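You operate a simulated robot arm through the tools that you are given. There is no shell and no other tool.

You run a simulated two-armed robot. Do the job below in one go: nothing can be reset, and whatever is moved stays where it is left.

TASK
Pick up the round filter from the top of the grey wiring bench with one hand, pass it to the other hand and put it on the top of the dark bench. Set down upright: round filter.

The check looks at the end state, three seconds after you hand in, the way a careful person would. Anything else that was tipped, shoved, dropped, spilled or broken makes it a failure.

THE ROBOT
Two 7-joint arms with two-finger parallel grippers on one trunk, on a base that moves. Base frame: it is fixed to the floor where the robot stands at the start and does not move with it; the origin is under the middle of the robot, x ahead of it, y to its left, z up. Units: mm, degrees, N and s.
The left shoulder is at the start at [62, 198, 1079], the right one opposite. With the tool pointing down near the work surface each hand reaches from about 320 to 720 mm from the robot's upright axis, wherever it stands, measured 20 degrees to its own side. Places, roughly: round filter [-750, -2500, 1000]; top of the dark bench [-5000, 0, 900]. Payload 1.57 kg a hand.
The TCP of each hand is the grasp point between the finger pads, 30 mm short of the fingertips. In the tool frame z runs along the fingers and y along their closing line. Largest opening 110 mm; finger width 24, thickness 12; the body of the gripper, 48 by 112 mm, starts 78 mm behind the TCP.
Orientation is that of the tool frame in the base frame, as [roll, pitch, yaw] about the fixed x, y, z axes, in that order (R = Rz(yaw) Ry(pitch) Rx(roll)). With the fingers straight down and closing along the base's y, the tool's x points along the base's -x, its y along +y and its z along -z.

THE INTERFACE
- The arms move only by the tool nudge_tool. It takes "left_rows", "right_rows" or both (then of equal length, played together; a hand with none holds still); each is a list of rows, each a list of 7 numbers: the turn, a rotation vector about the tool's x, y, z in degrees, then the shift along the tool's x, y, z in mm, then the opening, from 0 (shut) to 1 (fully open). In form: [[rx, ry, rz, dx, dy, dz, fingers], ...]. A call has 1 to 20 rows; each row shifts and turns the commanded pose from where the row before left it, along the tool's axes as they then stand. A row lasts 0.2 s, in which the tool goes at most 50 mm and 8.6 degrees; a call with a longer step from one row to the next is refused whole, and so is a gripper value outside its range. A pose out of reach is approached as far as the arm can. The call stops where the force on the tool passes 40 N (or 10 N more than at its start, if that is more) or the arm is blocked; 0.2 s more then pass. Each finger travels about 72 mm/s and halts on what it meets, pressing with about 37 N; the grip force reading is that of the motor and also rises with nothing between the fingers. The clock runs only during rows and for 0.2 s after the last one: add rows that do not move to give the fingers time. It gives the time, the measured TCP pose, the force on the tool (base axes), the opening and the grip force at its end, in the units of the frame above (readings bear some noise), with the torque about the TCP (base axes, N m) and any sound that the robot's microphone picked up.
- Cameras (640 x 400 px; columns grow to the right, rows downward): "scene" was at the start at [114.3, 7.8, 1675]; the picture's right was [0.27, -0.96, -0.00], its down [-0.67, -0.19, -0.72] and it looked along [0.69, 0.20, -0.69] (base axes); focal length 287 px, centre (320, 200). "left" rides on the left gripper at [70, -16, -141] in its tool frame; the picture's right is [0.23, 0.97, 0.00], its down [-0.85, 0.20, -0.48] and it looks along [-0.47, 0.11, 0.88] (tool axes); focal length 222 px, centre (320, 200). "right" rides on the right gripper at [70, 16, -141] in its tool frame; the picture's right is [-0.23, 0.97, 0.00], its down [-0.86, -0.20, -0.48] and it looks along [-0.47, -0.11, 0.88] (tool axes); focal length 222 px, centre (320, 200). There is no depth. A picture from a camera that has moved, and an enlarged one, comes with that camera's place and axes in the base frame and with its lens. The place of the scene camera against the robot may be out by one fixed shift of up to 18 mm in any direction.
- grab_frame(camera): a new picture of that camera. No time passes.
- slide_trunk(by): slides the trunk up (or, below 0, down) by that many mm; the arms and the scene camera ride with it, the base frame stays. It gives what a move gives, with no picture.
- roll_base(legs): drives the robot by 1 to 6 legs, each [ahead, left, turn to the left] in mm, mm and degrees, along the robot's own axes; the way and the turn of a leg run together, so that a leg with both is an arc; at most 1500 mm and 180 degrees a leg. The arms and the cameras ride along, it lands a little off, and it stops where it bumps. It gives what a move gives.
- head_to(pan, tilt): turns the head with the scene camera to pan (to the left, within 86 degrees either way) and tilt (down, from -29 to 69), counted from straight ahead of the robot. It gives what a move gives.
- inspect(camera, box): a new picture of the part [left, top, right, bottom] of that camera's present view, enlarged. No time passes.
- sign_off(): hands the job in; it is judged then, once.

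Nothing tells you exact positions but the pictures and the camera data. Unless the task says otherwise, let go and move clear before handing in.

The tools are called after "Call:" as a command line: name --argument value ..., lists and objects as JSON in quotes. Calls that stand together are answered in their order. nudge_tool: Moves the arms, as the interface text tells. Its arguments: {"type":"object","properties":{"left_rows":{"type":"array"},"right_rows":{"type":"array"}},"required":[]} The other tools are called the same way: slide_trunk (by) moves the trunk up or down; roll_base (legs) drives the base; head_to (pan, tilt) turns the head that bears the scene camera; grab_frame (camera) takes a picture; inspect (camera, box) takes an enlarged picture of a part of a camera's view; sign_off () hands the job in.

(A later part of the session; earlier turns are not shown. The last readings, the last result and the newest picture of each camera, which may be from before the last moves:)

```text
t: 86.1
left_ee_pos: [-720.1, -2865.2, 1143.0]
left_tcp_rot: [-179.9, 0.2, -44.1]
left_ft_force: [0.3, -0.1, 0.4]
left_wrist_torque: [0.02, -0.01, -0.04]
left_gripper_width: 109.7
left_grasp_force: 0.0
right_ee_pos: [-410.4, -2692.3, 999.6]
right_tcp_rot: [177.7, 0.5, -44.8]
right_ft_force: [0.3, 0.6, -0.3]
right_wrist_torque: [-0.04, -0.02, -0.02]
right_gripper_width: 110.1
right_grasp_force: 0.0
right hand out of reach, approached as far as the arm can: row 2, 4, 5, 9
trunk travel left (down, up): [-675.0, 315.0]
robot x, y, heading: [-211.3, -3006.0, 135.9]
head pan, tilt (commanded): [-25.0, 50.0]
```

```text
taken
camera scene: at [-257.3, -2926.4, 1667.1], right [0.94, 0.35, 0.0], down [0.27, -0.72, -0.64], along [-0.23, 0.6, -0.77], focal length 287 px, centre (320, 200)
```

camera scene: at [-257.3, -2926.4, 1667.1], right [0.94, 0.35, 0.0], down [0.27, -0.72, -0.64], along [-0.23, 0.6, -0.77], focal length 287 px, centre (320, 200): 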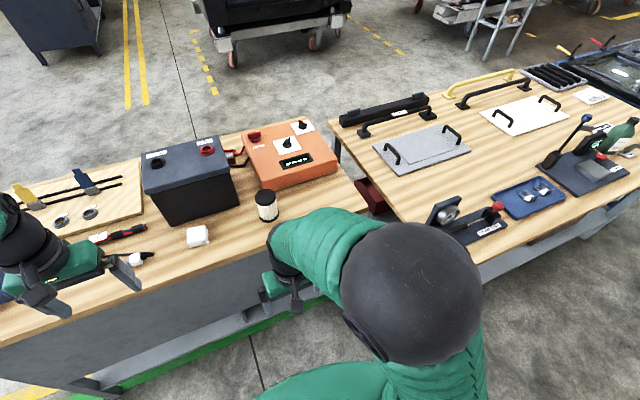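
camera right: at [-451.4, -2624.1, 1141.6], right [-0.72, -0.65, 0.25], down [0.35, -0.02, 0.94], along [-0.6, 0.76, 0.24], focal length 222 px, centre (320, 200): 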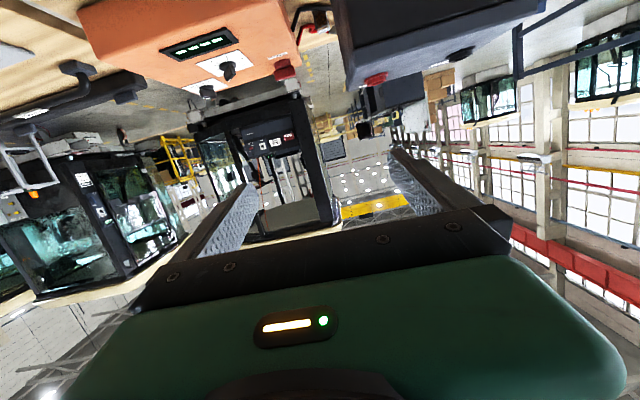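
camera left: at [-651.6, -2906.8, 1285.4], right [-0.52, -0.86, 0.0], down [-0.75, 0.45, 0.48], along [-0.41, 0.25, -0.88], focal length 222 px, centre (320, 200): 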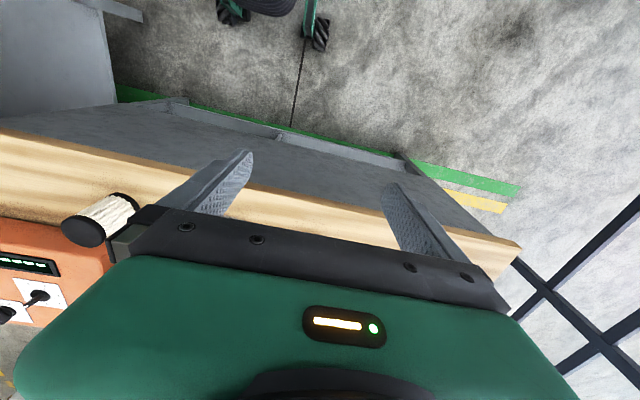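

The right hand is back to tool-down, clear of the bench. To get the forward tilt I'll test the posture higher relative to the shoulder (in free air), planning to lower the trunk afterward; first lift the hand and move it outward, then tilt while extending.

Call:
nudge_tool --right_rows '[[0, 0, 0, -10, -21, -42, 1], [0, 0, 0, -10, -21, -42, 1], [0, 0, 0, -10, -21, -42, 1], [0, 0, 0, -10, -21, -42, 1], [0, 0, 0, -10, -21, -42, 1], [0, 0, 0, -10, -21, -42, 1], [0, 0, 0, 0, 0, 0, 1]]'

Call:
grab_frame --camera "scene"

Call:
nudge_tool --right_rows '[[0, -8.5, 0, -20, 0, 0, 1], [0, -8.5, 0, -19.8, 0, 3, 1], [0, -8.5, 0, -19.1, 0, 5.8, 1], [0, -8.5, 0, -18.1, 0, 8.6, 1], [0, -8.5, 0, -16.6, 0, 11.2, 1], [0, -8.5, 0, -14.7, 0, 13.5, 1], [0, -8.5, 0, -12.6, 0, 15.5, 1], [0, -8.5, 0, -10.2, 0, 17.2, 1], [0, 0, 0, 0, 0, 0, 1]]'

Call:
grab_frame --camera "scene"

```text
t: 87.7
left_ee_pos: [-720.0, -2864.5, 1142.6]
left_tcp_rot: [-179.9, 0.2, -44.3]
left_ft_force: [0.4, -0.1, 0.4]
left_wrist_torque: [0.01, 0.0, 0.01]
left_gripper_width: 110.0
left_grasp_force: 0.0
right_ee_pos: [-356.5, -2555.4, 1240.6]
right_tcp_rot: [178.9, -0.5, -44.7]
right_ft_force: [-0.6, -0.6, -0.3]
right_wrist_torque: [0.0, -0.01, -0.01]
right_gripper_width: 109.9
right_grasp_force: 0.0
trunk travel left (down, up): [-675.0, 315.0]
robot x, y, heading: [-213.0, -3007.2, 135.7]
head pan, tilt (commanded): [-25.0, 50.0]
```

```text
taken
camera scene: at [-256.9, -2926.3, 1666.4], right [0.94, 0.35, 0.0], down [0.27, -0.72, -0.64], along [-0.23, 0.6, -0.77], focal length 287 px, centre (320, 200)
```

scene: 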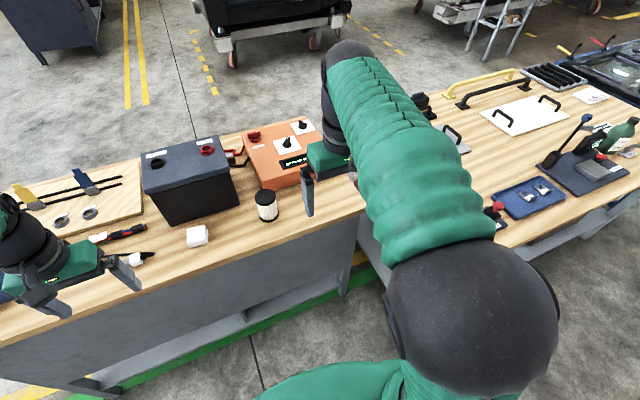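

```text
t: 89.7
left_ee_pos: [-719.5, -2863.9, 1142.3]
left_tcp_rot: [-179.9, 0.2, -44.1]
left_ft_force: [0.6, 0.2, -0.6]
left_wrist_torque: [-0.03, 0.02, -0.05]
left_gripper_width: 110.1
left_grasp_force: 0.1
right_ee_pos: [-463.3, -2461.7, 1236.3]
right_tcp_rot: [174.3, 60.3, -47.0]
right_ft_force: [0.8, 0.6, -0.2]
right_wrist_torque: [-0.02, 0.03, -0.01]
right_gripper_width: 110.0
right_grasp_force: 0.0
right hand out of reach, approached as far as the arm can: row 7, 8
trunk travel left (down, up): [-675.0, 315.0]
robot x, y, heading: [-206.9, -3006.6, 135.5]
head pan, tilt (commanded): [-25.0, 50.0]
```

```text
taken
camera scene: at [-256.3, -2926.0, 1666.4], right [0.94, 0.35, 0.0], down [0.27, -0.72, -0.64], along [-0.23, 0.6, -0.77], focal length 287 px, centre (320, 200)
```

scene: 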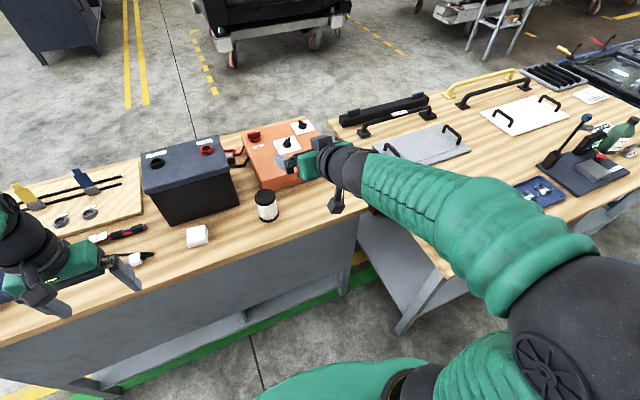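

The tilt stops near 60° at this height, probably a wrist straight-arm limit; higher relative to the shoulder should help. I test by raising the hand in free air, straightening its small roll error, and tilting a little more.

Call:
nudge_tool --right_rows '[[3.46, 0, -1.25, -30.3, 0, -17.5, 1], [0, 0, 0, -30.3, 0, -17.5, 1], [0, 0, 0, 0, 0, 0, 1]]'

Call:
nudge_tool --right_rows '[[0, -4, 0, 0, 0, 0, 1], [0, -4, 0, 0, 0, 0, 1], [0, -4, 0, 0, 0, 0, 1], [0, 0, 0, 0, 0, 0, 1]]'

Call:
grab_frame --camera "scene"

```text
t: 90.5
left_ee_pos: [-719.2, -2863.8, 1143.4]
left_tcp_rot: [-179.9, 0.1, -44.2]
left_ft_force: [0.3, 0.2, 0.7]
left_wrist_torque: [-0.04, -0.04, -0.01]
left_gripper_width: 110.0
left_grasp_force: 0.1
right_ee_pos: [-462.0, -2461.7, 1299.0]
right_tcp_rot: [-179.9, 60.5, -44.4]
right_ft_force: [0.4, -0.2, 0.5]
right_wrist_torque: [-0.02, -0.01, -0.01]
right_gripper_width: 110.1
right_grasp_force: 0.2
right hand out of reach, approached as far as the arm can: row 1
trunk travel left (down, up): [-675.0, 315.0]
robot x, y, heading: [-205.9, -3006.0, 136.0]
head pan, tilt (commanded): [-25.0, 50.0]
```

```text
t: 91.5
left_ee_pos: [-719.9, -2863.4, 1142.8]
left_tcp_rot: [-179.9, 0.1, -44.1]
left_ft_force: [-0.2, -0.5, 1.5]
left_wrist_torque: [0.02, 0.0, -0.01]
left_gripper_width: 109.9
left_grasp_force: 0.1
right_ee_pos: [-460.4, -2464.7, 1315.5]
right_tcp_rot: [-177.5, 69.5, -42.2]
right_ft_force: [-0.4, -0.3, -0.5]
right_wrist_torque: [-0.02, 0.0, 0.04]
right_gripper_width: 110.1
right_grasp_force: 0.0
right hand out of reach, approached as far as the arm can: row 2, 3
trunk travel left (down, up): [-675.0, 315.0]
robot x, y, heading: [-210.9, -3006.0, 135.9]
head pan, tilt (commanded): [-25.0, 50.0]
```

```text
taken
camera scene: at [-256.1, -2926.1, 1666.4], right [0.94, 0.35, 0.0], down [0.27, -0.72, -0.64], along [-0.23, 0.6, -0.77], focal length 287 px, centre (320, 200)
```

scene: 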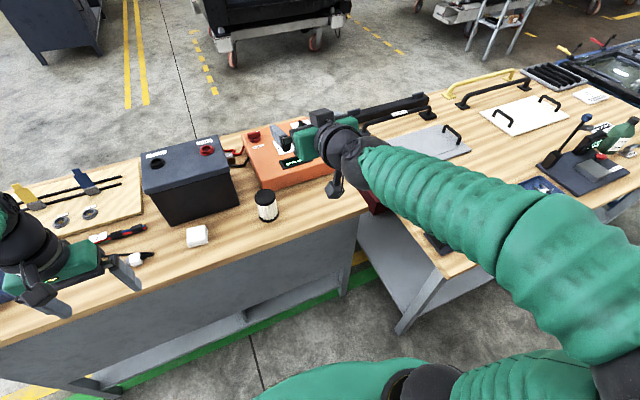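

With the forward tilt limited to about 60°, a better plan is to let the right hand come from the right side pointing left-and-down (closing along the robot's forward axis), which also makes the hand-over natural. I'll return the right hand to tool-down and test yawing it 90° in free air.

Call:
nudge_tool --right_rows '[[0, 8.6, 0, 24, 0, 0, 1], [0, 8.6, 0, 24, 0, 0, 1], [0, 8.6, 0, 24, 0, 0, 1], [0, 8.6, 0, 24, 0, 0, 1], [0, 8.6, 0, 24, 0, 0, 1], [0, 8.6, 0, 24, 0, 0, 1], [0, 8.6, 0, 24, 0, 0, 1], [0, 8.6, 0, 24, 0, 0, 1], [0, 0, 0, 0, 0, 0, 1]]'

Call:
nudge_tool --right_rows '[[0, 0, 8.2, 0, 0, 0, 1], [0, 0, 8.2, 0, 0, 0, 1], [0, 0, 8.2, 0, 0, 0, 1], [0, 0, 8.2, 0, 0, 0, 1], [0, 0, 8.2, 0, 0, 0, 1], [0, 0, 8.2, 0, 0, 0, 1], [0, 0, 8.2, 0, 0, 0, 1], [0, 0, 8.2, 0, 0, 0, 1], [0, 0, 8.2, 0, 0, 0, 1], [0, 0, 8.2, 0, 0, 0, 1], [0, 0, 8, 0, 0, 0, 1], [0, 0, 0, 0, 0, 0, 1]]'

Call:
grab_frame --camera "scene"

```text
t: 93.5
left_ee_pos: [-719.6, -2863.6, 1143.6]
left_tcp_rot: [-179.9, 0.1, -44.2]
left_ft_force: [0.4, -0.4, -0.4]
left_wrist_torque: [0.02, 0.0, -0.02]
left_gripper_width: 110.0
left_grasp_force: 0.0
right_ee_pos: [-359.3, -2562.4, 1199.7]
right_tcp_rot: [-179.3, 0.5, -44.5]
right_ft_force: [-0.4, -0.1, -0.4]
right_wrist_torque: [-0.02, 0.02, 0.0]
right_gripper_width: 110.1
right_grasp_force: 0.1
trunk travel left (down, up): [-675.0, 315.0]
robot x, y, heading: [-207.0, -3002.5, 136.0]
head pan, tilt (commanded): [-25.0, 50.0]
```

```text
t: 96.1
left_ee_pos: [-719.7, -2864.8, 1142.5]
left_tcp_rot: [-180.0, 0.2, -44.2]
left_ft_force: [0.7, 0.1, 0.6]
left_wrist_torque: [0.03, -0.07, -0.01]
left_gripper_width: 110.0
left_grasp_force: 0.0
right_ee_pos: [-360.3, -2561.0, 1201.4]
right_tcp_rot: [179.4, 0.8, -134.6]
right_ft_force: [0.1, -0.1, -0.7]
right_wrist_torque: [0.0, 0.01, -0.02]
right_gripper_width: 109.9
right_grasp_force: 0.1
trunk travel left (down, up): [-675.0, 315.0]
robot x, y, heading: [-209.7, -3003.3, 135.7]
head pan, tilt (commanded): [-25.0, 50.0]
```

```text
taken
camera scene: at [-256.5, -2925.9, 1666.4], right [0.94, 0.35, 0.0], down [0.27, -0.72, -0.64], along [-0.23, 0.6, -0.77], focal length 287 px, centre (320, 200)
```

scene: 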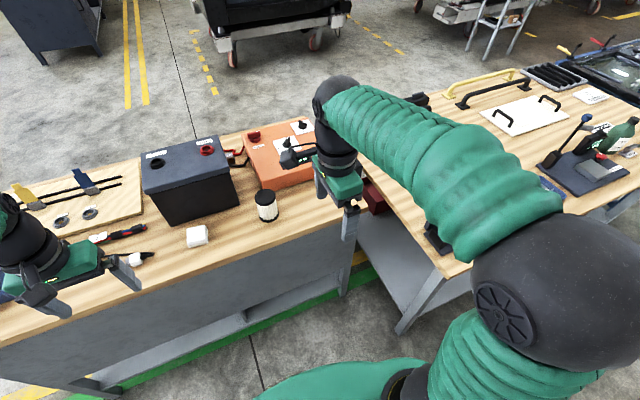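

The 90° yaw works. Now I test tilting the hand 60° so the fingers point left and down.

Call:
nudge_tool --right_rows '[[0, 8.57, 0, 10, 0, 0, 1], [0, 8.57, 0, 10, 0, 0, 1], [0, 8.57, 0, 10, 0, 0, 1], [0, 8.57, 0, 10, 0, 0, 1], [0, 8.57, 0, 10, 0, 0, 1], [0, 8.57, 0, 10, 0, 0, 1], [0, 8.57, 0, 10, 0, 0, 1], [0, 0, 0, 0, 0, 0, 1]]'

Call:
grab_frame --camera "scene"

Call:
grab_frame --camera "right"

```text
t: 97.9
left_ee_pos: [-719.3, -2864.2, 1143.7]
left_tcp_rot: [180.0, 0.2, -44.2]
left_ft_force: [0.3, 0.5, -1.3]
left_wrist_torque: [0.04, -0.03, -0.01]
left_gripper_width: 110.0
left_grasp_force: 0.0
right_ee_pos: [-401.2, -2604.7, 1229.8]
right_tcp_rot: [179.0, -59.4, -133.5]
right_ft_force: [0.6, 0.2, -0.1]
right_wrist_torque: [-0.01, 0.03, 0.01]
right_gripper_width: 110.0
right_grasp_force: 0.0
trunk travel left (down, up): [-675.0, 315.0]
robot x, y, heading: [-212.2, -3004.8, 135.8]
head pan, tilt (commanded): [-25.0, 50.0]
```

```text
taken
camera scene: at [-256.1, -2925.5, 1666.4], right [0.94, 0.35, 0.0], down [0.27, -0.72, -0.64], along [-0.23, 0.6, -0.77], focal length 287 px, centre (320, 200)
```

scene: 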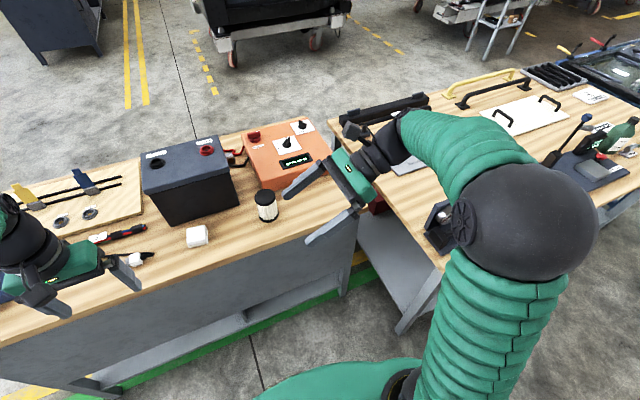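

```text
taken
camera right: at [-351.5, -2533.8, 1360.1], right [-0.61, 0.77, -0.19], down [0.73, 0.47, -0.49], along [-0.29, -0.44, -0.85], focal length 222 px, centre (320, 200)
```

right: 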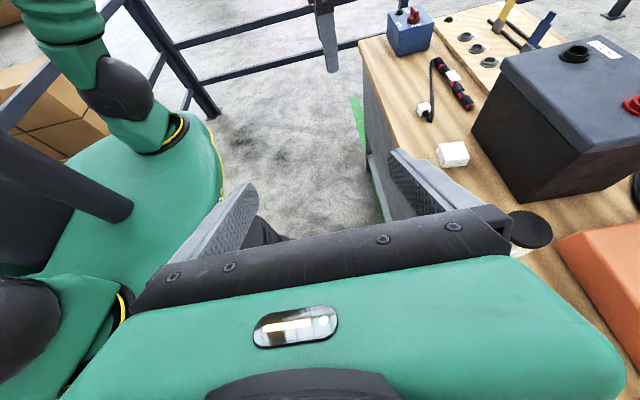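

The sideways tilt works without limits, and the wrist camera looks down from above. Before approaching I check the hand's shape (where the black box sits) from this view.

Call:
inspect --camera "scene" --box '[260, 90, 420, 250]'

```text
2.50 times, centred on (340, 170) of scene
camera zoom: at [-256.1, -2925.5, 1666.4], right [0.94, 0.35, 0.0], down [0.27, -0.72, -0.64], along [-0.23, 0.6, -0.77], focal length 717 px, centre (270, 275)
```

zoom: 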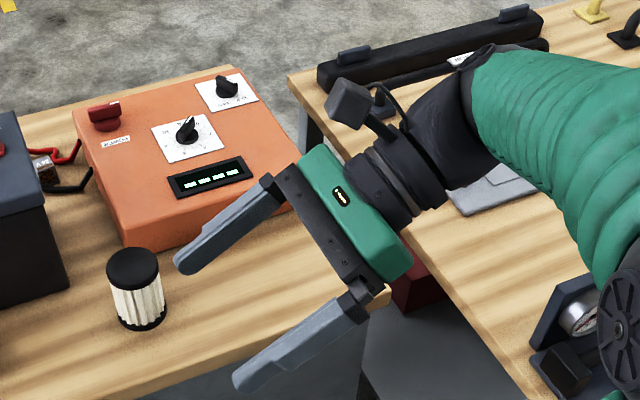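

The camera box sits on a stalk above the hand, as given; everything fits the plan. I drive ahead 165 mm so the filter is about 550 ahead of the robot.

Call:
roll_base --legs '[[165, 0, 0]]'

Call:
grab_frame --camera "scene"

Call:
grab_frame --camera "right"

```text
t: 99.4
left_ee_pos: [-835.8, -2749.5, 1144.7]
left_tcp_rot: [180.0, 0.4, -44.3]
left_ft_force: [-0.7, 0.6, 0.1]
left_wrist_torque: [0.03, -0.01, 0.0]
left_gripper_width: 110.2
left_grasp_force: 0.0
right_ee_pos: [-516.9, -2491.7, 1230.2]
right_tcp_rot: [178.7, -59.2, -133.4]
right_ft_force: [0.7, -0.5, -0.1]
right_wrist_torque: [0.01, -0.02, -0.03]
right_gripper_width: 109.9
right_grasp_force: 0.0
trunk travel left (down, up): [-675.0, 315.0]
robot x, y, heading: [-328.2, -2890.1, 135.8]
head pan, tilt (commanded): [-25.0, 50.0]
```

```text
taken
camera scene: at [-371.0, -2812.9, 1666.7], right [0.94, 0.35, 0.0], down [0.27, -0.72, -0.64], along [-0.23, 0.6, -0.77], focal length 287 px, centre (320, 200)
```

scene: 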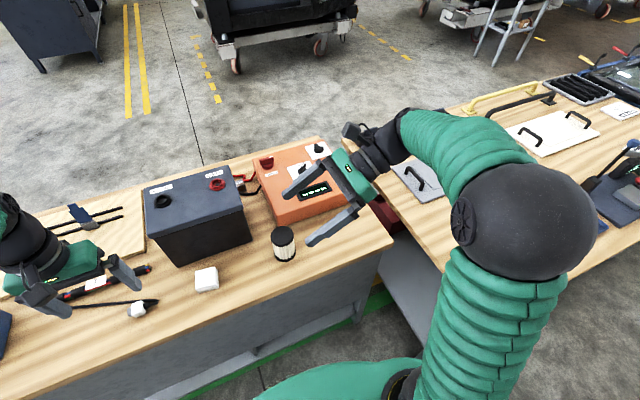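

```text
taken
camera right: at [-467.1, -2420.2, 1361.2], right [-0.61, 0.77, -0.18], down [0.73, 0.47, -0.49], along [-0.29, -0.44, -0.85], focal length 222 px, centre (320, 200)
```

right: 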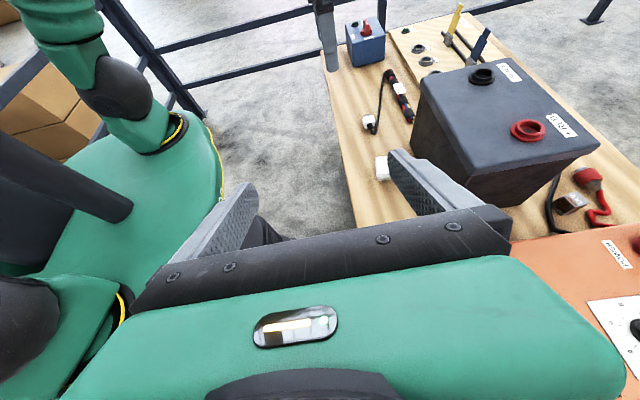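

I now add the last 6.5° of tilt and move the hand to a point above the pre-grasp, to the right of the filter at z ≈ 1060.

Call:
nudge_tool --right_rows '[[0, 6.6, 0, 0, 0, 0, 1], [0, 0, 0, -37.5, 28.2, -0.4, 1], [0, 0, 0, -37.5, 28.2, -0.4, 1], [0, 0, 0, -37.5, 28.2, -0.4, 1], [0, 0, 0, -37.5, 28.2, -0.4, 1], [0, 0, 0, -37.5, 28.2, -0.4, 1], [0, 0, 0, 0, 0, 0, 1]]'

Call:
grab_frame --camera "right"

Call:
inspect --camera "scene" --box '[230, 120, 440, 300]'

```text
t: 101.0
left_ee_pos: [-834.4, -2748.1, 1143.8]
left_tcp_rot: [-179.9, 0.3, -44.4]
left_ft_force: [-0.2, -0.1, 0.5]
left_wrist_torque: [0.01, 0.0, -0.01]
left_gripper_width: 110.0
left_grasp_force: 0.1
right_ee_pos: [-562.9, -2332.8, 1060.8]
right_tcp_rot: [178.3, -65.9, -133.0]
right_ft_force: [0.3, 0.5, 0.3]
right_wrist_torque: [0.0, -0.02, -0.03]
right_gripper_width: 109.9
right_grasp_force: 0.1
trunk travel left (down, up): [-675.0, 315.0]
robot x, y, heading: [-327.9, -2890.8, 135.7]
head pan, tilt (commanded): [-25.0, 50.0]
```

```text
taken
camera right: at [-503.4, -2251.2, 1181.4], right [-0.63, 0.75, -0.2], down [0.69, 0.42, -0.59], along [-0.36, -0.5, -0.79], focal length 222 px, centre (320, 200)
```

right: 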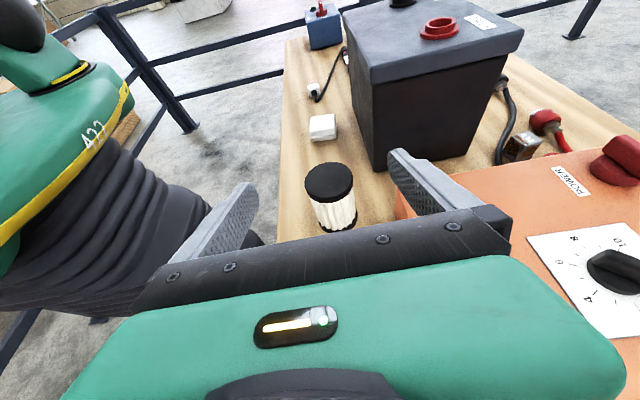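

```text
2.22 times, centred on (335, 210) of scene
camera zoom: at [-373.2, -2808.8, 1666.4], right [0.94, 0.35, 0.0], down [0.27, -0.72, -0.64], along [-0.23, 0.6, -0.77], focal length 638 px, centre (287, 178)
```

zoom: 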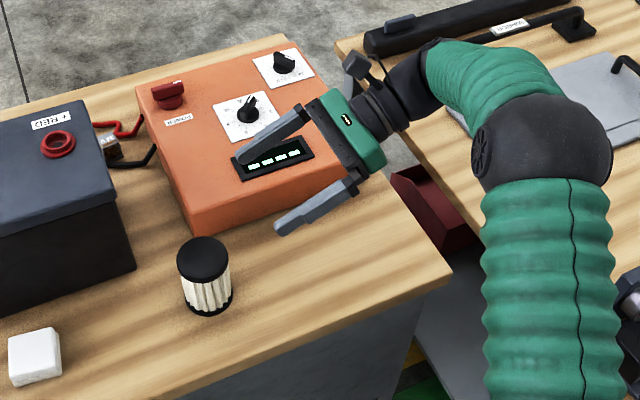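

The filter now shows between the fingers in the wrist camera. I enlarge to re-measure its position before descending.

Call:
inspect --camera "right" --box '[256, 140, 416, 240]'

```text
4.00 times, centred on (336, 190) of right
camera zoom: at [-503.4, -2251.2, 1181.4], right [-0.63, 0.75, -0.2], down [0.69, 0.42, -0.59], along [-0.36, -0.5, -0.79], focal length 888 px, centre (256, 240)
```

zoom: 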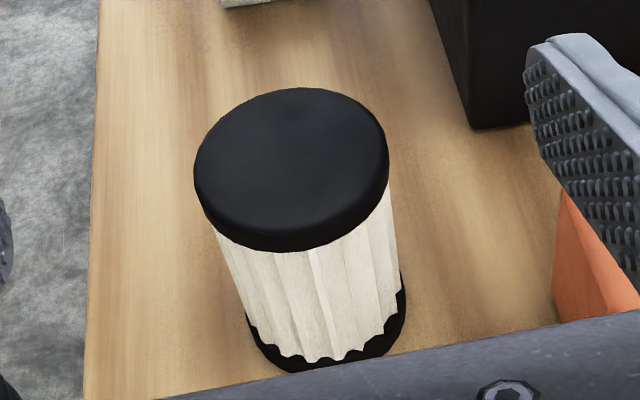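

Combining all views, the filter axis is at about [-641, -2407], top z ≈ 953, diameter ≈ 68. I lower to the pre-grasp (100 mm back along the tool) and check again.

Call:
nudge_tool --right_rows '[[0, 0, 0, -36.5, 1.4, 17.3, 1], [0, 0, 0, -36.5, 1.4, 17.3, 1], [0, 0, 0, -36.5, 1.4, 17.3, 1], [0, 0, 0, 0, 0, 0, 1]]'

Call:
grab_frame --camera "right"

Call:
inspect --camera "scene" --box '[230, 120, 440, 300]'

```text
t: 102.0
left_ee_pos: [-836.8, -2747.6, 1143.2]
left_tcp_rot: [-180.0, 0.2, -44.3]
left_ft_force: [-0.1, -0.1, -0.8]
left_wrist_torque: [0.0, 0.01, 0.0]
left_gripper_width: 109.7
left_grasp_force: 0.1
right_ee_pos: [-571.5, -2330.6, 938.5]
right_tcp_rot: [178.5, -65.8, -133.1]
right_ft_force: [0.1, -0.8, 0.6]
right_wrist_torque: [0.02, 0.03, -0.05]
right_gripper_width: 110.0
right_grasp_force: 0.1
trunk travel left (down, up): [-675.0, 315.0]
robot x, y, heading: [-326.0, -2890.6, 135.7]
head pan, tilt (commanded): [-25.0, 50.0]
```

```text
taken
camera right: at [-511.2, -2248.9, 1058.6], right [-0.63, 0.75, -0.2], down [0.69, 0.42, -0.59], along [-0.36, -0.51, -0.79], focal length 222 px, centre (320, 200)
```

right: 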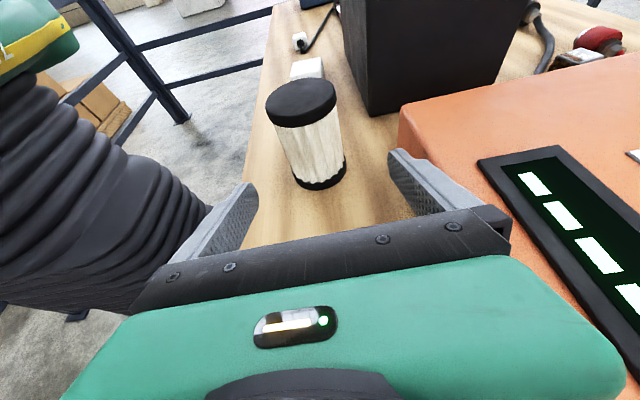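

```text
2.22 times, centred on (335, 210) of scene
camera zoom: at [-374.9, -2808.6, 1666.3], right [0.94, 0.35, 0.0], down [0.27, -0.72, -0.64], along [-0.23, 0.6, -0.77], focal length 638 px, centre (287, 178)
```

zoom: 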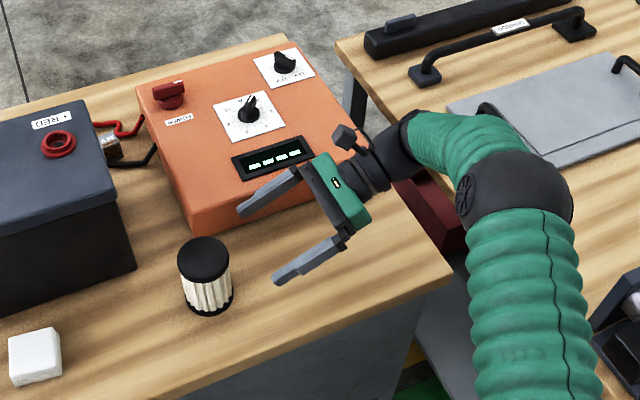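

The hand is at pre-grasp with the filter centred between the fingers; the charger face runs close to the forward finger, so I measure again and will narrow the opening a bit.

Call:
inspect --camera "right" --box '[220, 60, 420, 200]'

Call:
inspect --camera "right" --box '[360, 80, 520, 230]'

```text
2.86 times, centred on (320, 130) of right
camera zoom: at [-511.2, -2248.9, 1058.6], right [-0.63, 0.75, -0.2], down [0.69, 0.42, -0.59], along [-0.36, -0.51, -0.79], focal length 635 px, centre (320, 400)
```

zoom: 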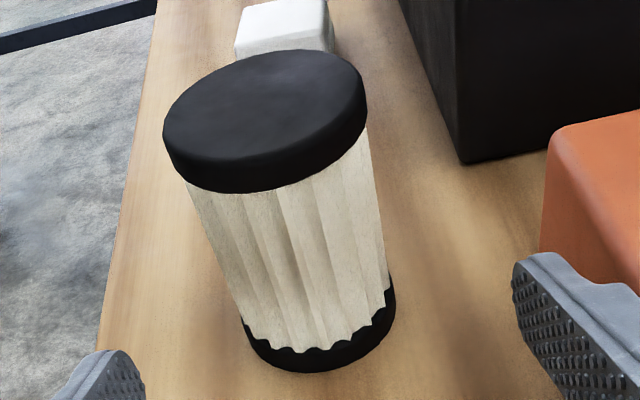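

```text
2.67 times, centred on (440, 155) of right
camera zoom: at [-511.2, -2248.9, 1058.6], right [-0.63, 0.75, -0.2], down [0.69, 0.42, -0.59], along [-0.36, -0.51, -0.79], focal length 592 px, centre (0, 320)
```

zoom: 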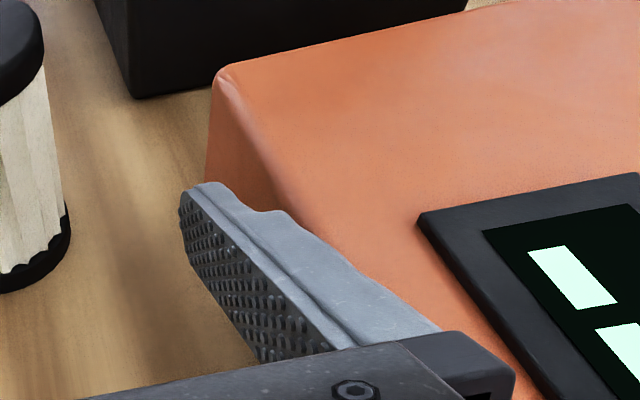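

The filter sits 5 mm behind the tool's centre plane and about 100 mm ahead along the fingers; the charger face is safely outside the forward finger. I narrow the opening and advance to the grasp.

Call:
nudge_tool --right_rows '[[0, 0, 0, 0, -4.6, 0, 0.86], [0, 0, 0, 0.2, 0, 24, 0.86], [0, 0, 0, 0.2, 0, 24, 0.86], [0, 0, 0, 0.2, 0, 24, 0.86], [0, 0, 0, 0.2, 0, 24, 0.86], [0, 0, 0, 0, 0, 0, 0.86]]'

Call:
grab_frame --camera "right"

Call:
inspect --camera "scene" --box '[230, 150, 400, 280]'

```text
t: 103.4
left_ee_pos: [-837.1, -2748.2, 1143.2]
left_tcp_rot: [180.0, 0.2, -44.3]
left_ft_force: [0.1, -0.6, 0.3]
left_wrist_torque: [-0.01, 0.0, 0.01]
left_gripper_width: 109.7
left_grasp_force: 0.0
right_ee_pos: [-628.8, -2396.6, 901.8]
right_tcp_rot: [178.5, -65.7, -133.2]
right_ft_force: [-0.3, -0.3, 0.1]
right_wrist_torque: [-0.02, 0.02, 0.0]
right_gripper_width: 94.7
right_grasp_force: 0.0
trunk travel left (down, up): [-675.0, 315.0]
robot x, y, heading: [-323.0, -2892.1, 135.8]
head pan, tilt (commanded): [-25.0, 50.0]
```

```text
taken
camera right: at [-569.9, -2315.1, 1020.8], right [-0.63, 0.75, -0.2], down [0.69, 0.42, -0.59], along [-0.36, -0.51, -0.79], focal length 222 px, centre (320, 200)
```

right: 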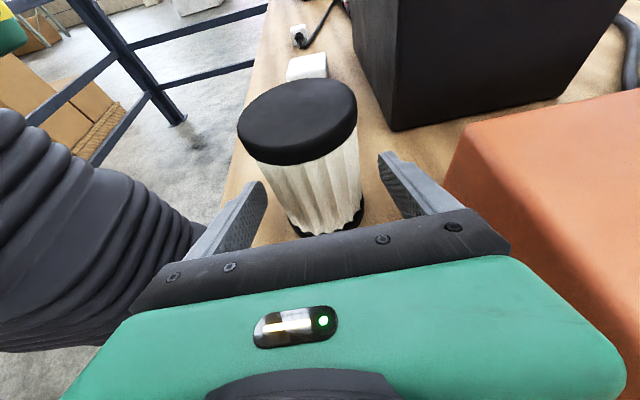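

```text
3.08 times, centred on (315, 215) of scene
camera zoom: at [-374.9, -2808.9, 1666.3], right [0.94, 0.35, 0.0], down [0.27, -0.72, -0.64], along [-0.23, 0.6, -0.77], focal length 883 px, centre (335, 154)
```

zoom: 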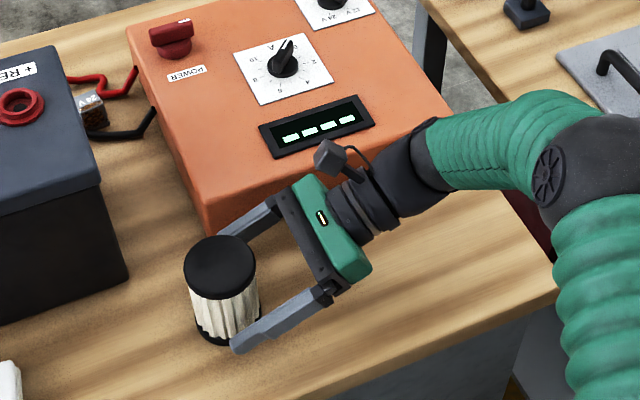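

The filter is centred between the right fingers, gripped at about 40 mm above its base. I close the right fingers.

Call:
nudge_tool --right_rows '[[0, 0, 0, 0, 0, 0, 0], [0, 0, 0, 0, 0, 0, 0], [0, 0, 0, 0, 0, 0, 0], [0, 0, 0, 0, 0, 0, 0], [0, 0, 0, 0, 0, 0, 0]]'

Call:
grab_frame --camera "right"

```text
t: 104.6
left_ee_pos: [-836.1, -2748.2, 1143.3]
left_tcp_rot: [-180.0, 0.2, -44.3]
left_ft_force: [-0.9, 0.4, -0.9]
left_wrist_torque: [-0.01, 0.0, -0.01]
left_gripper_width: 109.9
left_grasp_force: 0.1
right_ee_pos: [-629.8, -2396.0, 902.2]
right_tcp_rot: [178.5, -65.9, -133.2]
right_ft_force: [0.2, 0.8, 0.5]
right_wrist_torque: [-0.09, -0.01, -0.01]
right_gripper_width: 66.8
right_grasp_force: 37.1
trunk travel left (down, up): [-675.0, 315.0]
robot x, y, heading: [-326.1, -2889.2, 135.9]
head pan, tilt (commanded): [-25.0, 50.0]
```

```text
taken
camera right: at [-569.7, -2314.9, 1020.9], right [-0.63, 0.75, -0.2], down [0.69, 0.42, -0.59], along [-0.36, -0.51, -0.79], focal length 222 px, centre (320, 200)
```

right: 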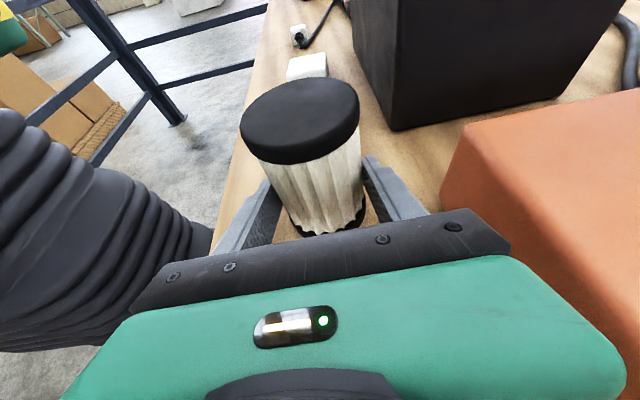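

The filter is gripped at 67 mm width. I lift it straight up by 180 mm.

Call:
nudge_tool --right_rows '[[0, 0, 0, 18.2, 0, -8.2, 0], [0, 0, 0, 41, 0, -18.5, 0], [0, 0, 0, 41, 0, -18.5, 0], [0, 0, 0, 41, 0, -18.5, 0], [0, 0, 0, 27, 0, -12, 0], [0, 0, 0, 0, 0, 0, 0]]'

Call:
grab_frame --camera "right"

Call:
grab_frame --camera "scene"

```text
t: 106.0
left_ee_pos: [-837.5, -2747.5, 1143.2]
left_tcp_rot: [180.0, 0.2, -44.3]
left_ft_force: [0.1, -0.7, 0.8]
left_wrist_torque: [0.01, -0.03, 0.0]
left_gripper_width: 110.1
left_grasp_force: 0.0
right_ee_pos: [-628.5, -2396.9, 1085.2]
right_tcp_rot: [178.6, -65.7, -133.4]
right_ft_force: [-0.7, 0.4, -1.1]
right_wrist_torque: [0.03, -0.05, -0.02]
right_gripper_width: 66.6
right_grasp_force: 36.3
trunk travel left (down, up): [-675.0, 315.0]
robot x, y, heading: [-325.4, -2892.3, 135.8]
head pan, tilt (commanded): [-25.0, 50.0]
```

```text
taken
camera right: at [-568.5, -2315.2, 1205.1], right [-0.63, 0.75, -0.2], down [0.69, 0.42, -0.59], along [-0.36, -0.51, -0.79], focal length 222 px, centre (320, 200)
```

right: 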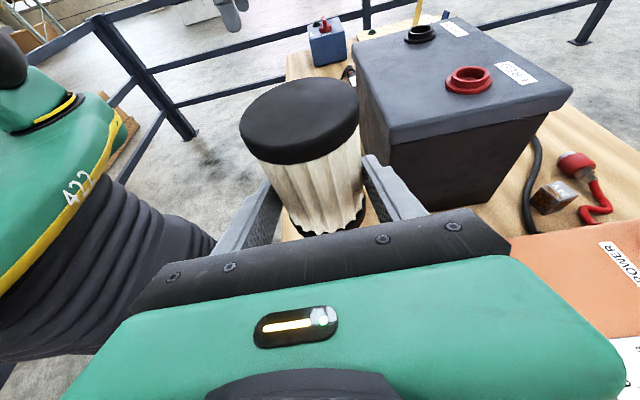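

```text
taken
camera scene: at [-375.4, -2808.3, 1666.2], right [0.94, 0.35, 0.0], down [0.27, -0.72, -0.64], along [-0.23, 0.6, -0.77], focal length 287 px, centre (320, 200)
```

scene: 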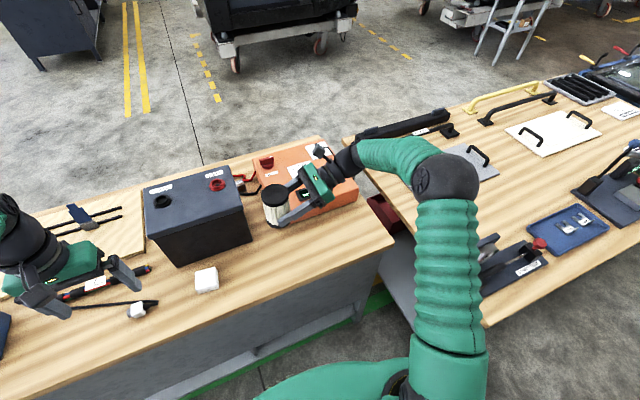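

The filter is lifted cleanly. I back the base away from the bench by 280 mm for the hand-over in free space.

Call:
roll_base --legs '[[-280, 0, 0]]'

Call:
nudge_tool --right_rows '[[0, 0, 0, 14, -20, 22, 0], [0, 0, 0, 14, -20, 22, 0], [0, 0, 0, 14, -20, 22, 0], [0, 0, 0, 12, -20, 16, 0], [0, 0, 0, 5, 0, 18, 0], [0, 0, 0, 0, 0, 0, 0]]'

Call:
head_to --pan -3 --tilt 50

Call:
grab_frame --camera "scene"

Call:
inspect --camera "right" --box '[220, 60, 420, 200]'

Call:
grab_frame --camera "left"

```text
t: 107.9
left_ee_pos: [-637.0, -2942.7, 1142.8]
left_tcp_rot: [-179.9, 0.1, -44.1]
left_ft_force: [1.5, 1.0, -0.2]
left_wrist_torque: [-0.03, 0.01, 0.01]
left_gripper_width: 109.9
left_grasp_force: 0.0
right_ee_pos: [-429.8, -2593.0, 1084.7]
right_tcp_rot: [178.6, -65.8, -133.1]
right_ft_force: [-0.5, -0.7, -1.8]
right_wrist_torque: [0.0, -0.05, -0.03]
right_gripper_width: 66.7
right_grasp_force: 37.5
trunk travel left (down, up): [-675.0, 315.0]
robot x, y, heading: [-127.9, -3083.6, 136.0]
head pan, tilt (commanded): [-25.0, 50.0]
```

```text
t: 109.3
left_ee_pos: [-636.0, -2945.5, 1144.7]
left_tcp_rot: [180.0, 0.4, -44.3]
left_ft_force: [-0.2, -0.2, -0.5]
left_wrist_torque: [-0.02, 0.0, 0.0]
left_gripper_width: 109.9
left_grasp_force: 0.1
right_ee_pos: [-452.7, -2732.5, 1098.2]
right_tcp_rot: [178.2, -65.8, -132.8]
right_ft_force: [-0.2, -0.6, -2.2]
right_wrist_torque: [0.04, -0.02, -0.01]
right_gripper_width: 66.4
right_grasp_force: 37.5
trunk travel left (down, up): [-675.0, 315.0]
robot x, y, heading: [-124.6, -3084.6, 136.0]
head pan, tilt (commanded): [-25.0, 50.0]
```

```text
t: 110.2
left_ee_pos: [-635.8, -2946.6, 1143.9]
left_tcp_rot: [180.0, 0.4, -44.0]
left_ft_force: [-0.7, 0.4, 0.1]
left_wrist_torque: [-0.01, -0.02, -0.01]
left_gripper_width: 109.9
left_grasp_force: 0.0
right_ee_pos: [-451.6, -2732.2, 1097.9]
right_tcp_rot: [178.3, -65.8, -132.9]
right_ft_force: [-0.2, -0.6, -1.8]
right_wrist_torque: [0.03, -0.02, 0.0]
right_gripper_width: 66.4
right_grasp_force: 36.6
trunk travel left (down, up): [-675.0, 315.0]
robot x, y, heading: [-125.6, -3085.6, 135.6]
head pan, tilt (commanded): [-3.0, 50.0]
```

```text
taken
camera scene: at [-199.9, -3020.2, 1666.3], right [0.73, 0.68, 0.0], down [0.52, -0.56, -0.64], along [-0.44, 0.47, -0.77], focal length 287 px, centre (320, 200)
```

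scene: 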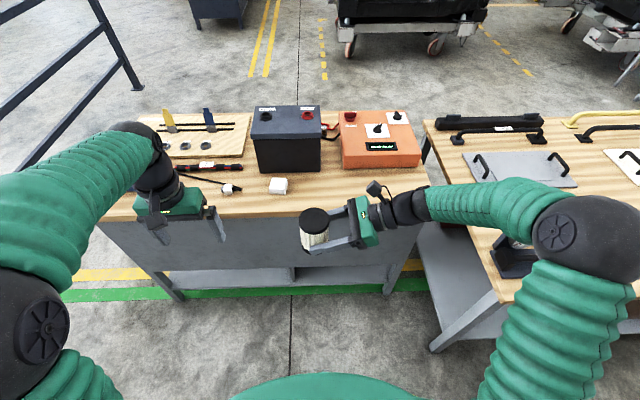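

```text
2.86 times, centred on (320, 130) of right
camera zoom: at [-391.8, -2650.9, 1218.5], right [-0.63, 0.75, -0.19], down [0.69, 0.43, -0.59], along [-0.36, -0.5, -0.79], focal length 635 px, centre (320, 400)
```

zoom: 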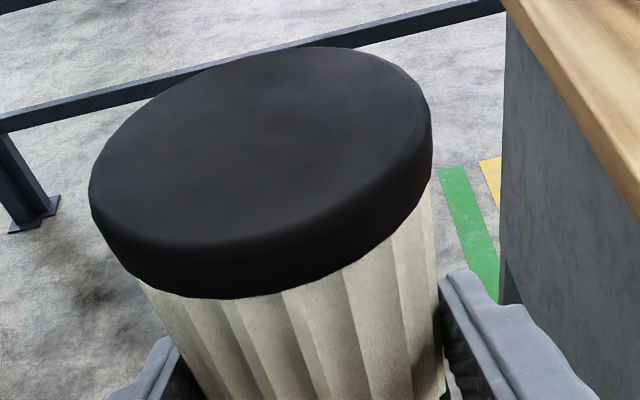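

```text
taken
camera left: at [-574.0, -2982.4, 1286.9], right [-0.52, -0.86, 0.0], down [-0.75, 0.45, 0.48], along [-0.41, 0.25, -0.88], focal length 222 px, centre (320, 200)
```

left: 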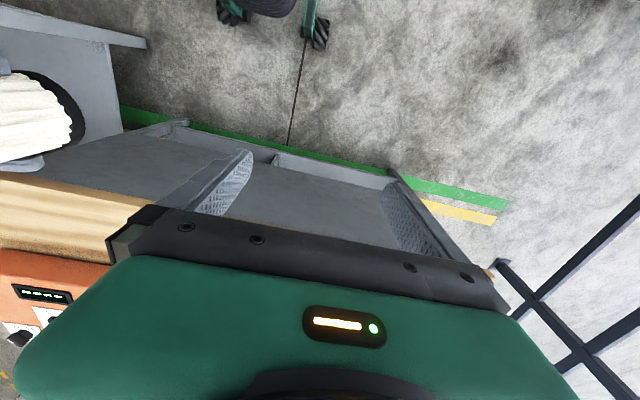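

The right hand holds the filter upright with its top centre near [-462, -2742, 1155]. I lower the right hand 80 mm for comfortable reach and bring the left hand (tool-down, closing left-right) nearly above the filter.

Call:
nudge_tool --right_rows '[[0, 0, 0, -36.5, 0, 16.4, 0], [0, 0, 0, -36.5, 0, 16.4, 0], [0, 0, 0, 0, 0, 0, 0]]'

Call:
nudge_tool --left_rows '[[0, 0, 0, -3, -40, 0, 1], [0, 0, 0, -3, -40, 0, 1], [0, 0, 0, -3, -40, 0, 1], [0, 0, 0, -3, -40, 0, 1], [0, 0, 0, 0, 0, 0, 1]]'

Call:
grab_frame --camera "scene"

Call:
grab_frame --camera "left"

Call:
grab_frame --camera "right"

```text
t: 111.0
left_ee_pos: [-635.3, -2945.8, 1144.9]
left_tcp_rot: [179.9, 0.5, -44.1]
left_ft_force: [-0.1, 1.2, 0.0]
left_wrist_torque: [0.01, -0.04, 0.01]
left_gripper_width: 110.0
left_grasp_force: 0.1
right_ee_pos: [-453.6, -2733.2, 1018.6]
right_tcp_rot: [178.1, -65.8, -132.7]
right_ft_force: [-0.2, 0.5, -0.9]
right_wrist_torque: [0.03, -0.03, -0.01]
right_gripper_width: 66.3
right_grasp_force: 37.0
trunk travel left (down, up): [-675.0, 315.0]
robot x, y, heading: [-123.7, -3088.2, 135.9]
head pan, tilt (commanded): [-3.0, 50.0]
```

```text
t: 112.2
left_ee_pos: [-531.4, -2821.4, 1145.6]
left_tcp_rot: [-179.9, 0.3, -44.1]
left_ft_force: [-0.6, 0.6, 0.2]
left_wrist_torque: [-0.01, 0.01, 0.0]
left_gripper_width: 110.2
left_grasp_force: 0.1
right_ee_pos: [-452.5, -2731.7, 1017.9]
right_tcp_rot: [178.2, -65.8, -132.7]
right_ft_force: [-0.4, 0.0, -1.4]
right_wrist_torque: [-0.01, -0.02, -0.06]
right_gripper_width: 66.4
right_grasp_force: 36.7
trunk travel left (down, up): [-675.0, 315.0]
robot x, y, heading: [-121.0, -3088.0, 135.8]
head pan, tilt (commanded): [-3.0, 50.0]
```

```text
taken
camera scene: at [-199.4, -3019.5, 1666.3], right [0.73, 0.68, 0.0], down [0.52, -0.56, -0.64], along [-0.44, 0.47, -0.77], focal length 287 px, centre (320, 200)
```

scene: 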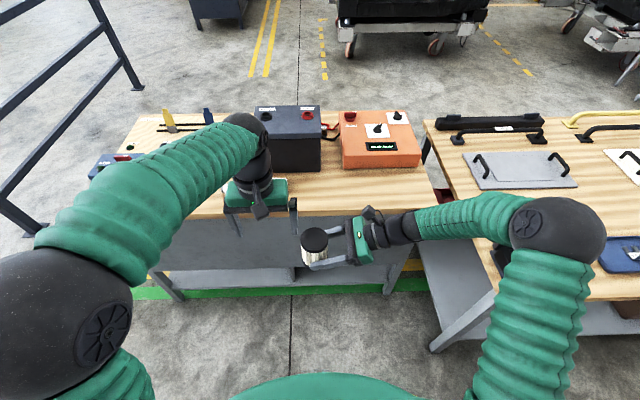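

```text
taken
camera left: at [-469.8, -2858.8, 1287.8], right [-0.52, -0.86, 0.0], down [-0.75, 0.45, 0.48], along [-0.41, 0.25, -0.88], focal length 222 px, centre (320, 200)
```

left: 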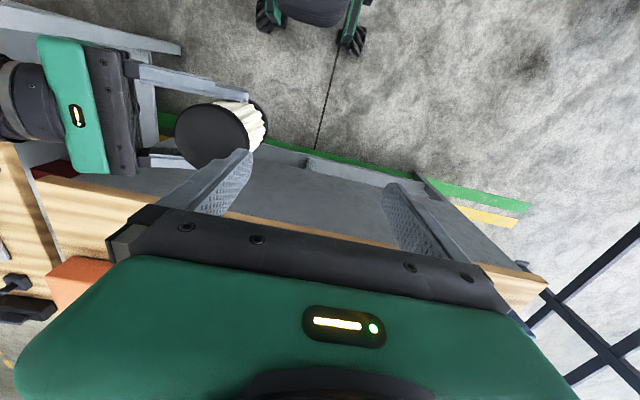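

```text
taken
camera right: at [-392.7, -2650.5, 1137.8], right [-0.63, 0.75, -0.19], down [0.69, 0.43, -0.59], along [-0.36, -0.5, -0.79], focal length 222 px, centre (320, 200)
```

right: 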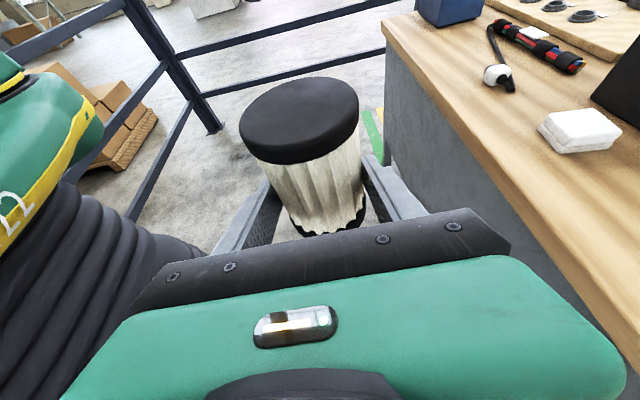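

The left hand is 105 mm short of the filter's axis. I enlarge its camera view to cross-check the filter's top centre.

Call:
inspect --camera "left" --box '[150, 80, 290, 190]'

Call:
inspect --camera "right" --box '[220, 60, 420, 200]'

```text
3.64 times, centred on (220, 135) of left
camera zoom: at [-469.8, -2858.8, 1287.8], right [-0.52, -0.86, 0.0], down [-0.75, 0.45, 0.48], along [-0.41, 0.25, -0.88], focal length 808 px, centre (684, 436)
```

zoom: 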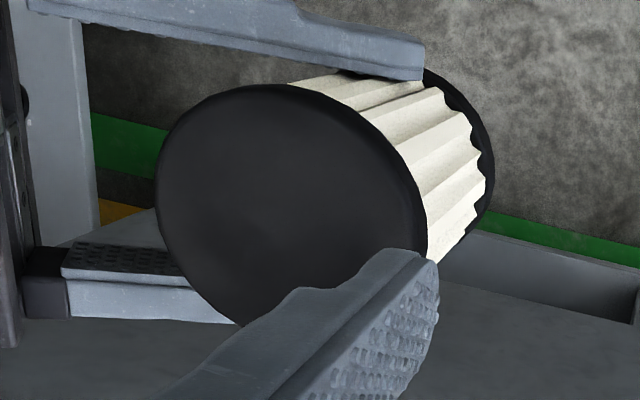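

```text
2.86 times, centred on (320, 130) of right
camera zoom: at [-392.7, -2650.5, 1137.8], right [-0.63, 0.75, -0.19], down [0.69, 0.43, -0.59], along [-0.36, -0.5, -0.79], focal length 635 px, centre (320, 400)
```

zoom: 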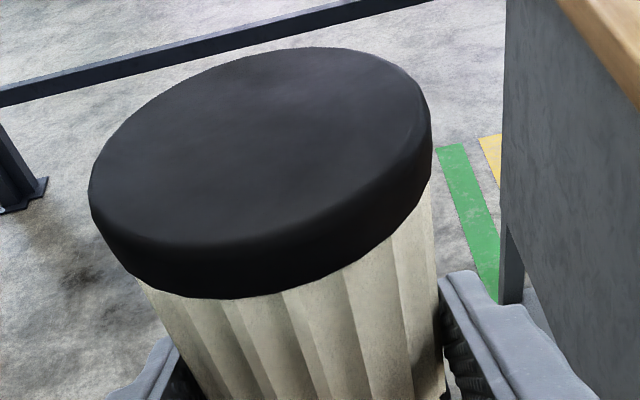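

Both cameras agree: the filter's axis is about 105 mm to the right and 4 mm ahead of the left hand. I move the left hand over the filter.

Call:
nudge_tool --left_rows '[[0, 0, 0, -1.5, -35, 0, 0.88], [0, 0, 0, -1.5, -35, 0, 0.88], [0, 0, 0, -1.5, -35, 0, 0.88], [0, 0, 0, 0, 0, 0, 0.88], [0, 0, 0, 0, 0, 0, 0.88]]'

Call:
grab_frame --camera "left"

Call:
grab_frame --camera "right"

Call:
inspect --camera "scene" --box '[200, 120, 440, 300]'

```text
t: 113.4
left_ee_pos: [-463.0, -2743.2, 1144.7]
left_tcp_rot: [-180.0, 0.4, -44.1]
left_ft_force: [-0.7, 0.5, 0.4]
left_wrist_torque: [0.0, 0.0, -0.02]
left_gripper_width: 96.8
left_grasp_force: 0.1
right_ee_pos: [-453.3, -2731.0, 1016.6]
right_tcp_rot: [178.1, -65.8, -132.8]
right_ft_force: [-0.5, -0.7, -1.6]
right_wrist_torque: [0.02, -0.03, -0.01]
right_gripper_width: 66.3
right_grasp_force: 36.9
trunk travel left (down, up): [-675.0, 315.0]
robot x, y, heading: [-122.9, -3085.0, 136.0]
head pan, tilt (commanded): [-3.0, 50.0]
```

```text
taken
camera left: at [-401.1, -2780.2, 1287.5], right [-0.52, -0.86, 0.0], down [-0.75, 0.45, 0.48], along [-0.41, 0.25, -0.88], focal length 222 px, centre (320, 200)
```

left: 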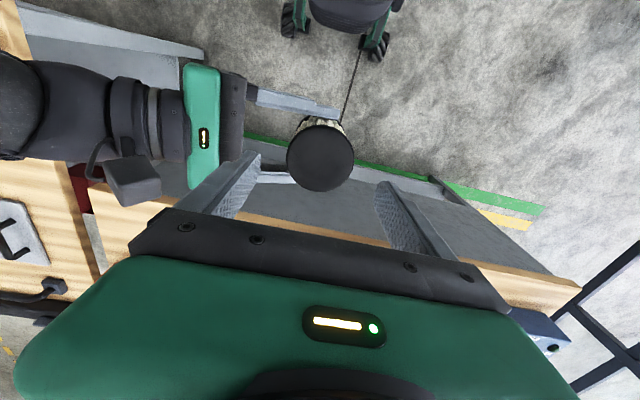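

```text
taken
camera right: at [-393.3, -2650.9, 1137.8], right [-0.63, 0.75, -0.19], down [0.69, 0.43, -0.59], along [-0.36, -0.5, -0.79], focal length 222 px, centre (320, 200)
```

right: 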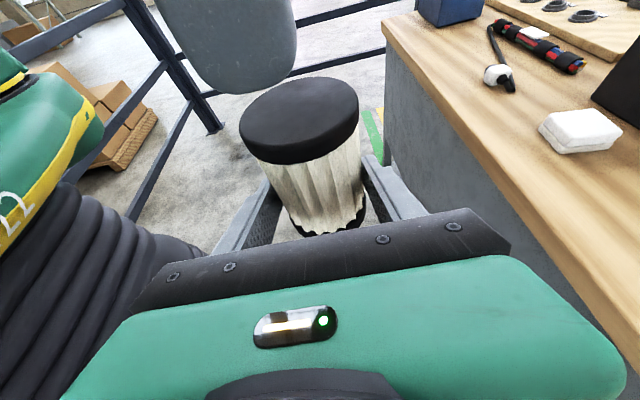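

```text
2.22 times, centred on (320, 210) of scene
camera zoom: at [-200.1, -3019.9, 1666.3], right [0.73, 0.68, 0.0], down [0.52, -0.56, -0.64], along [-0.44, 0.47, -0.77], focal length 638 px, centre (320, 178)
```

zoom: 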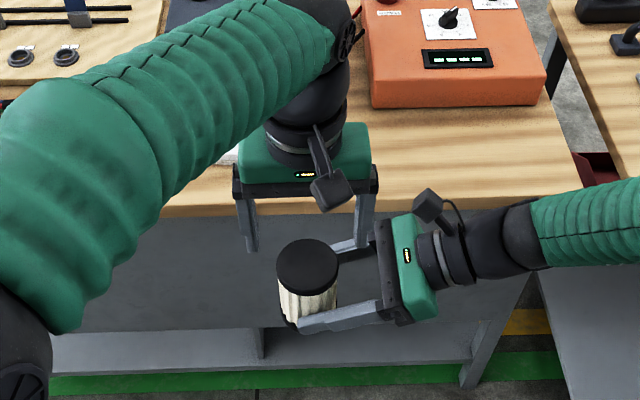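

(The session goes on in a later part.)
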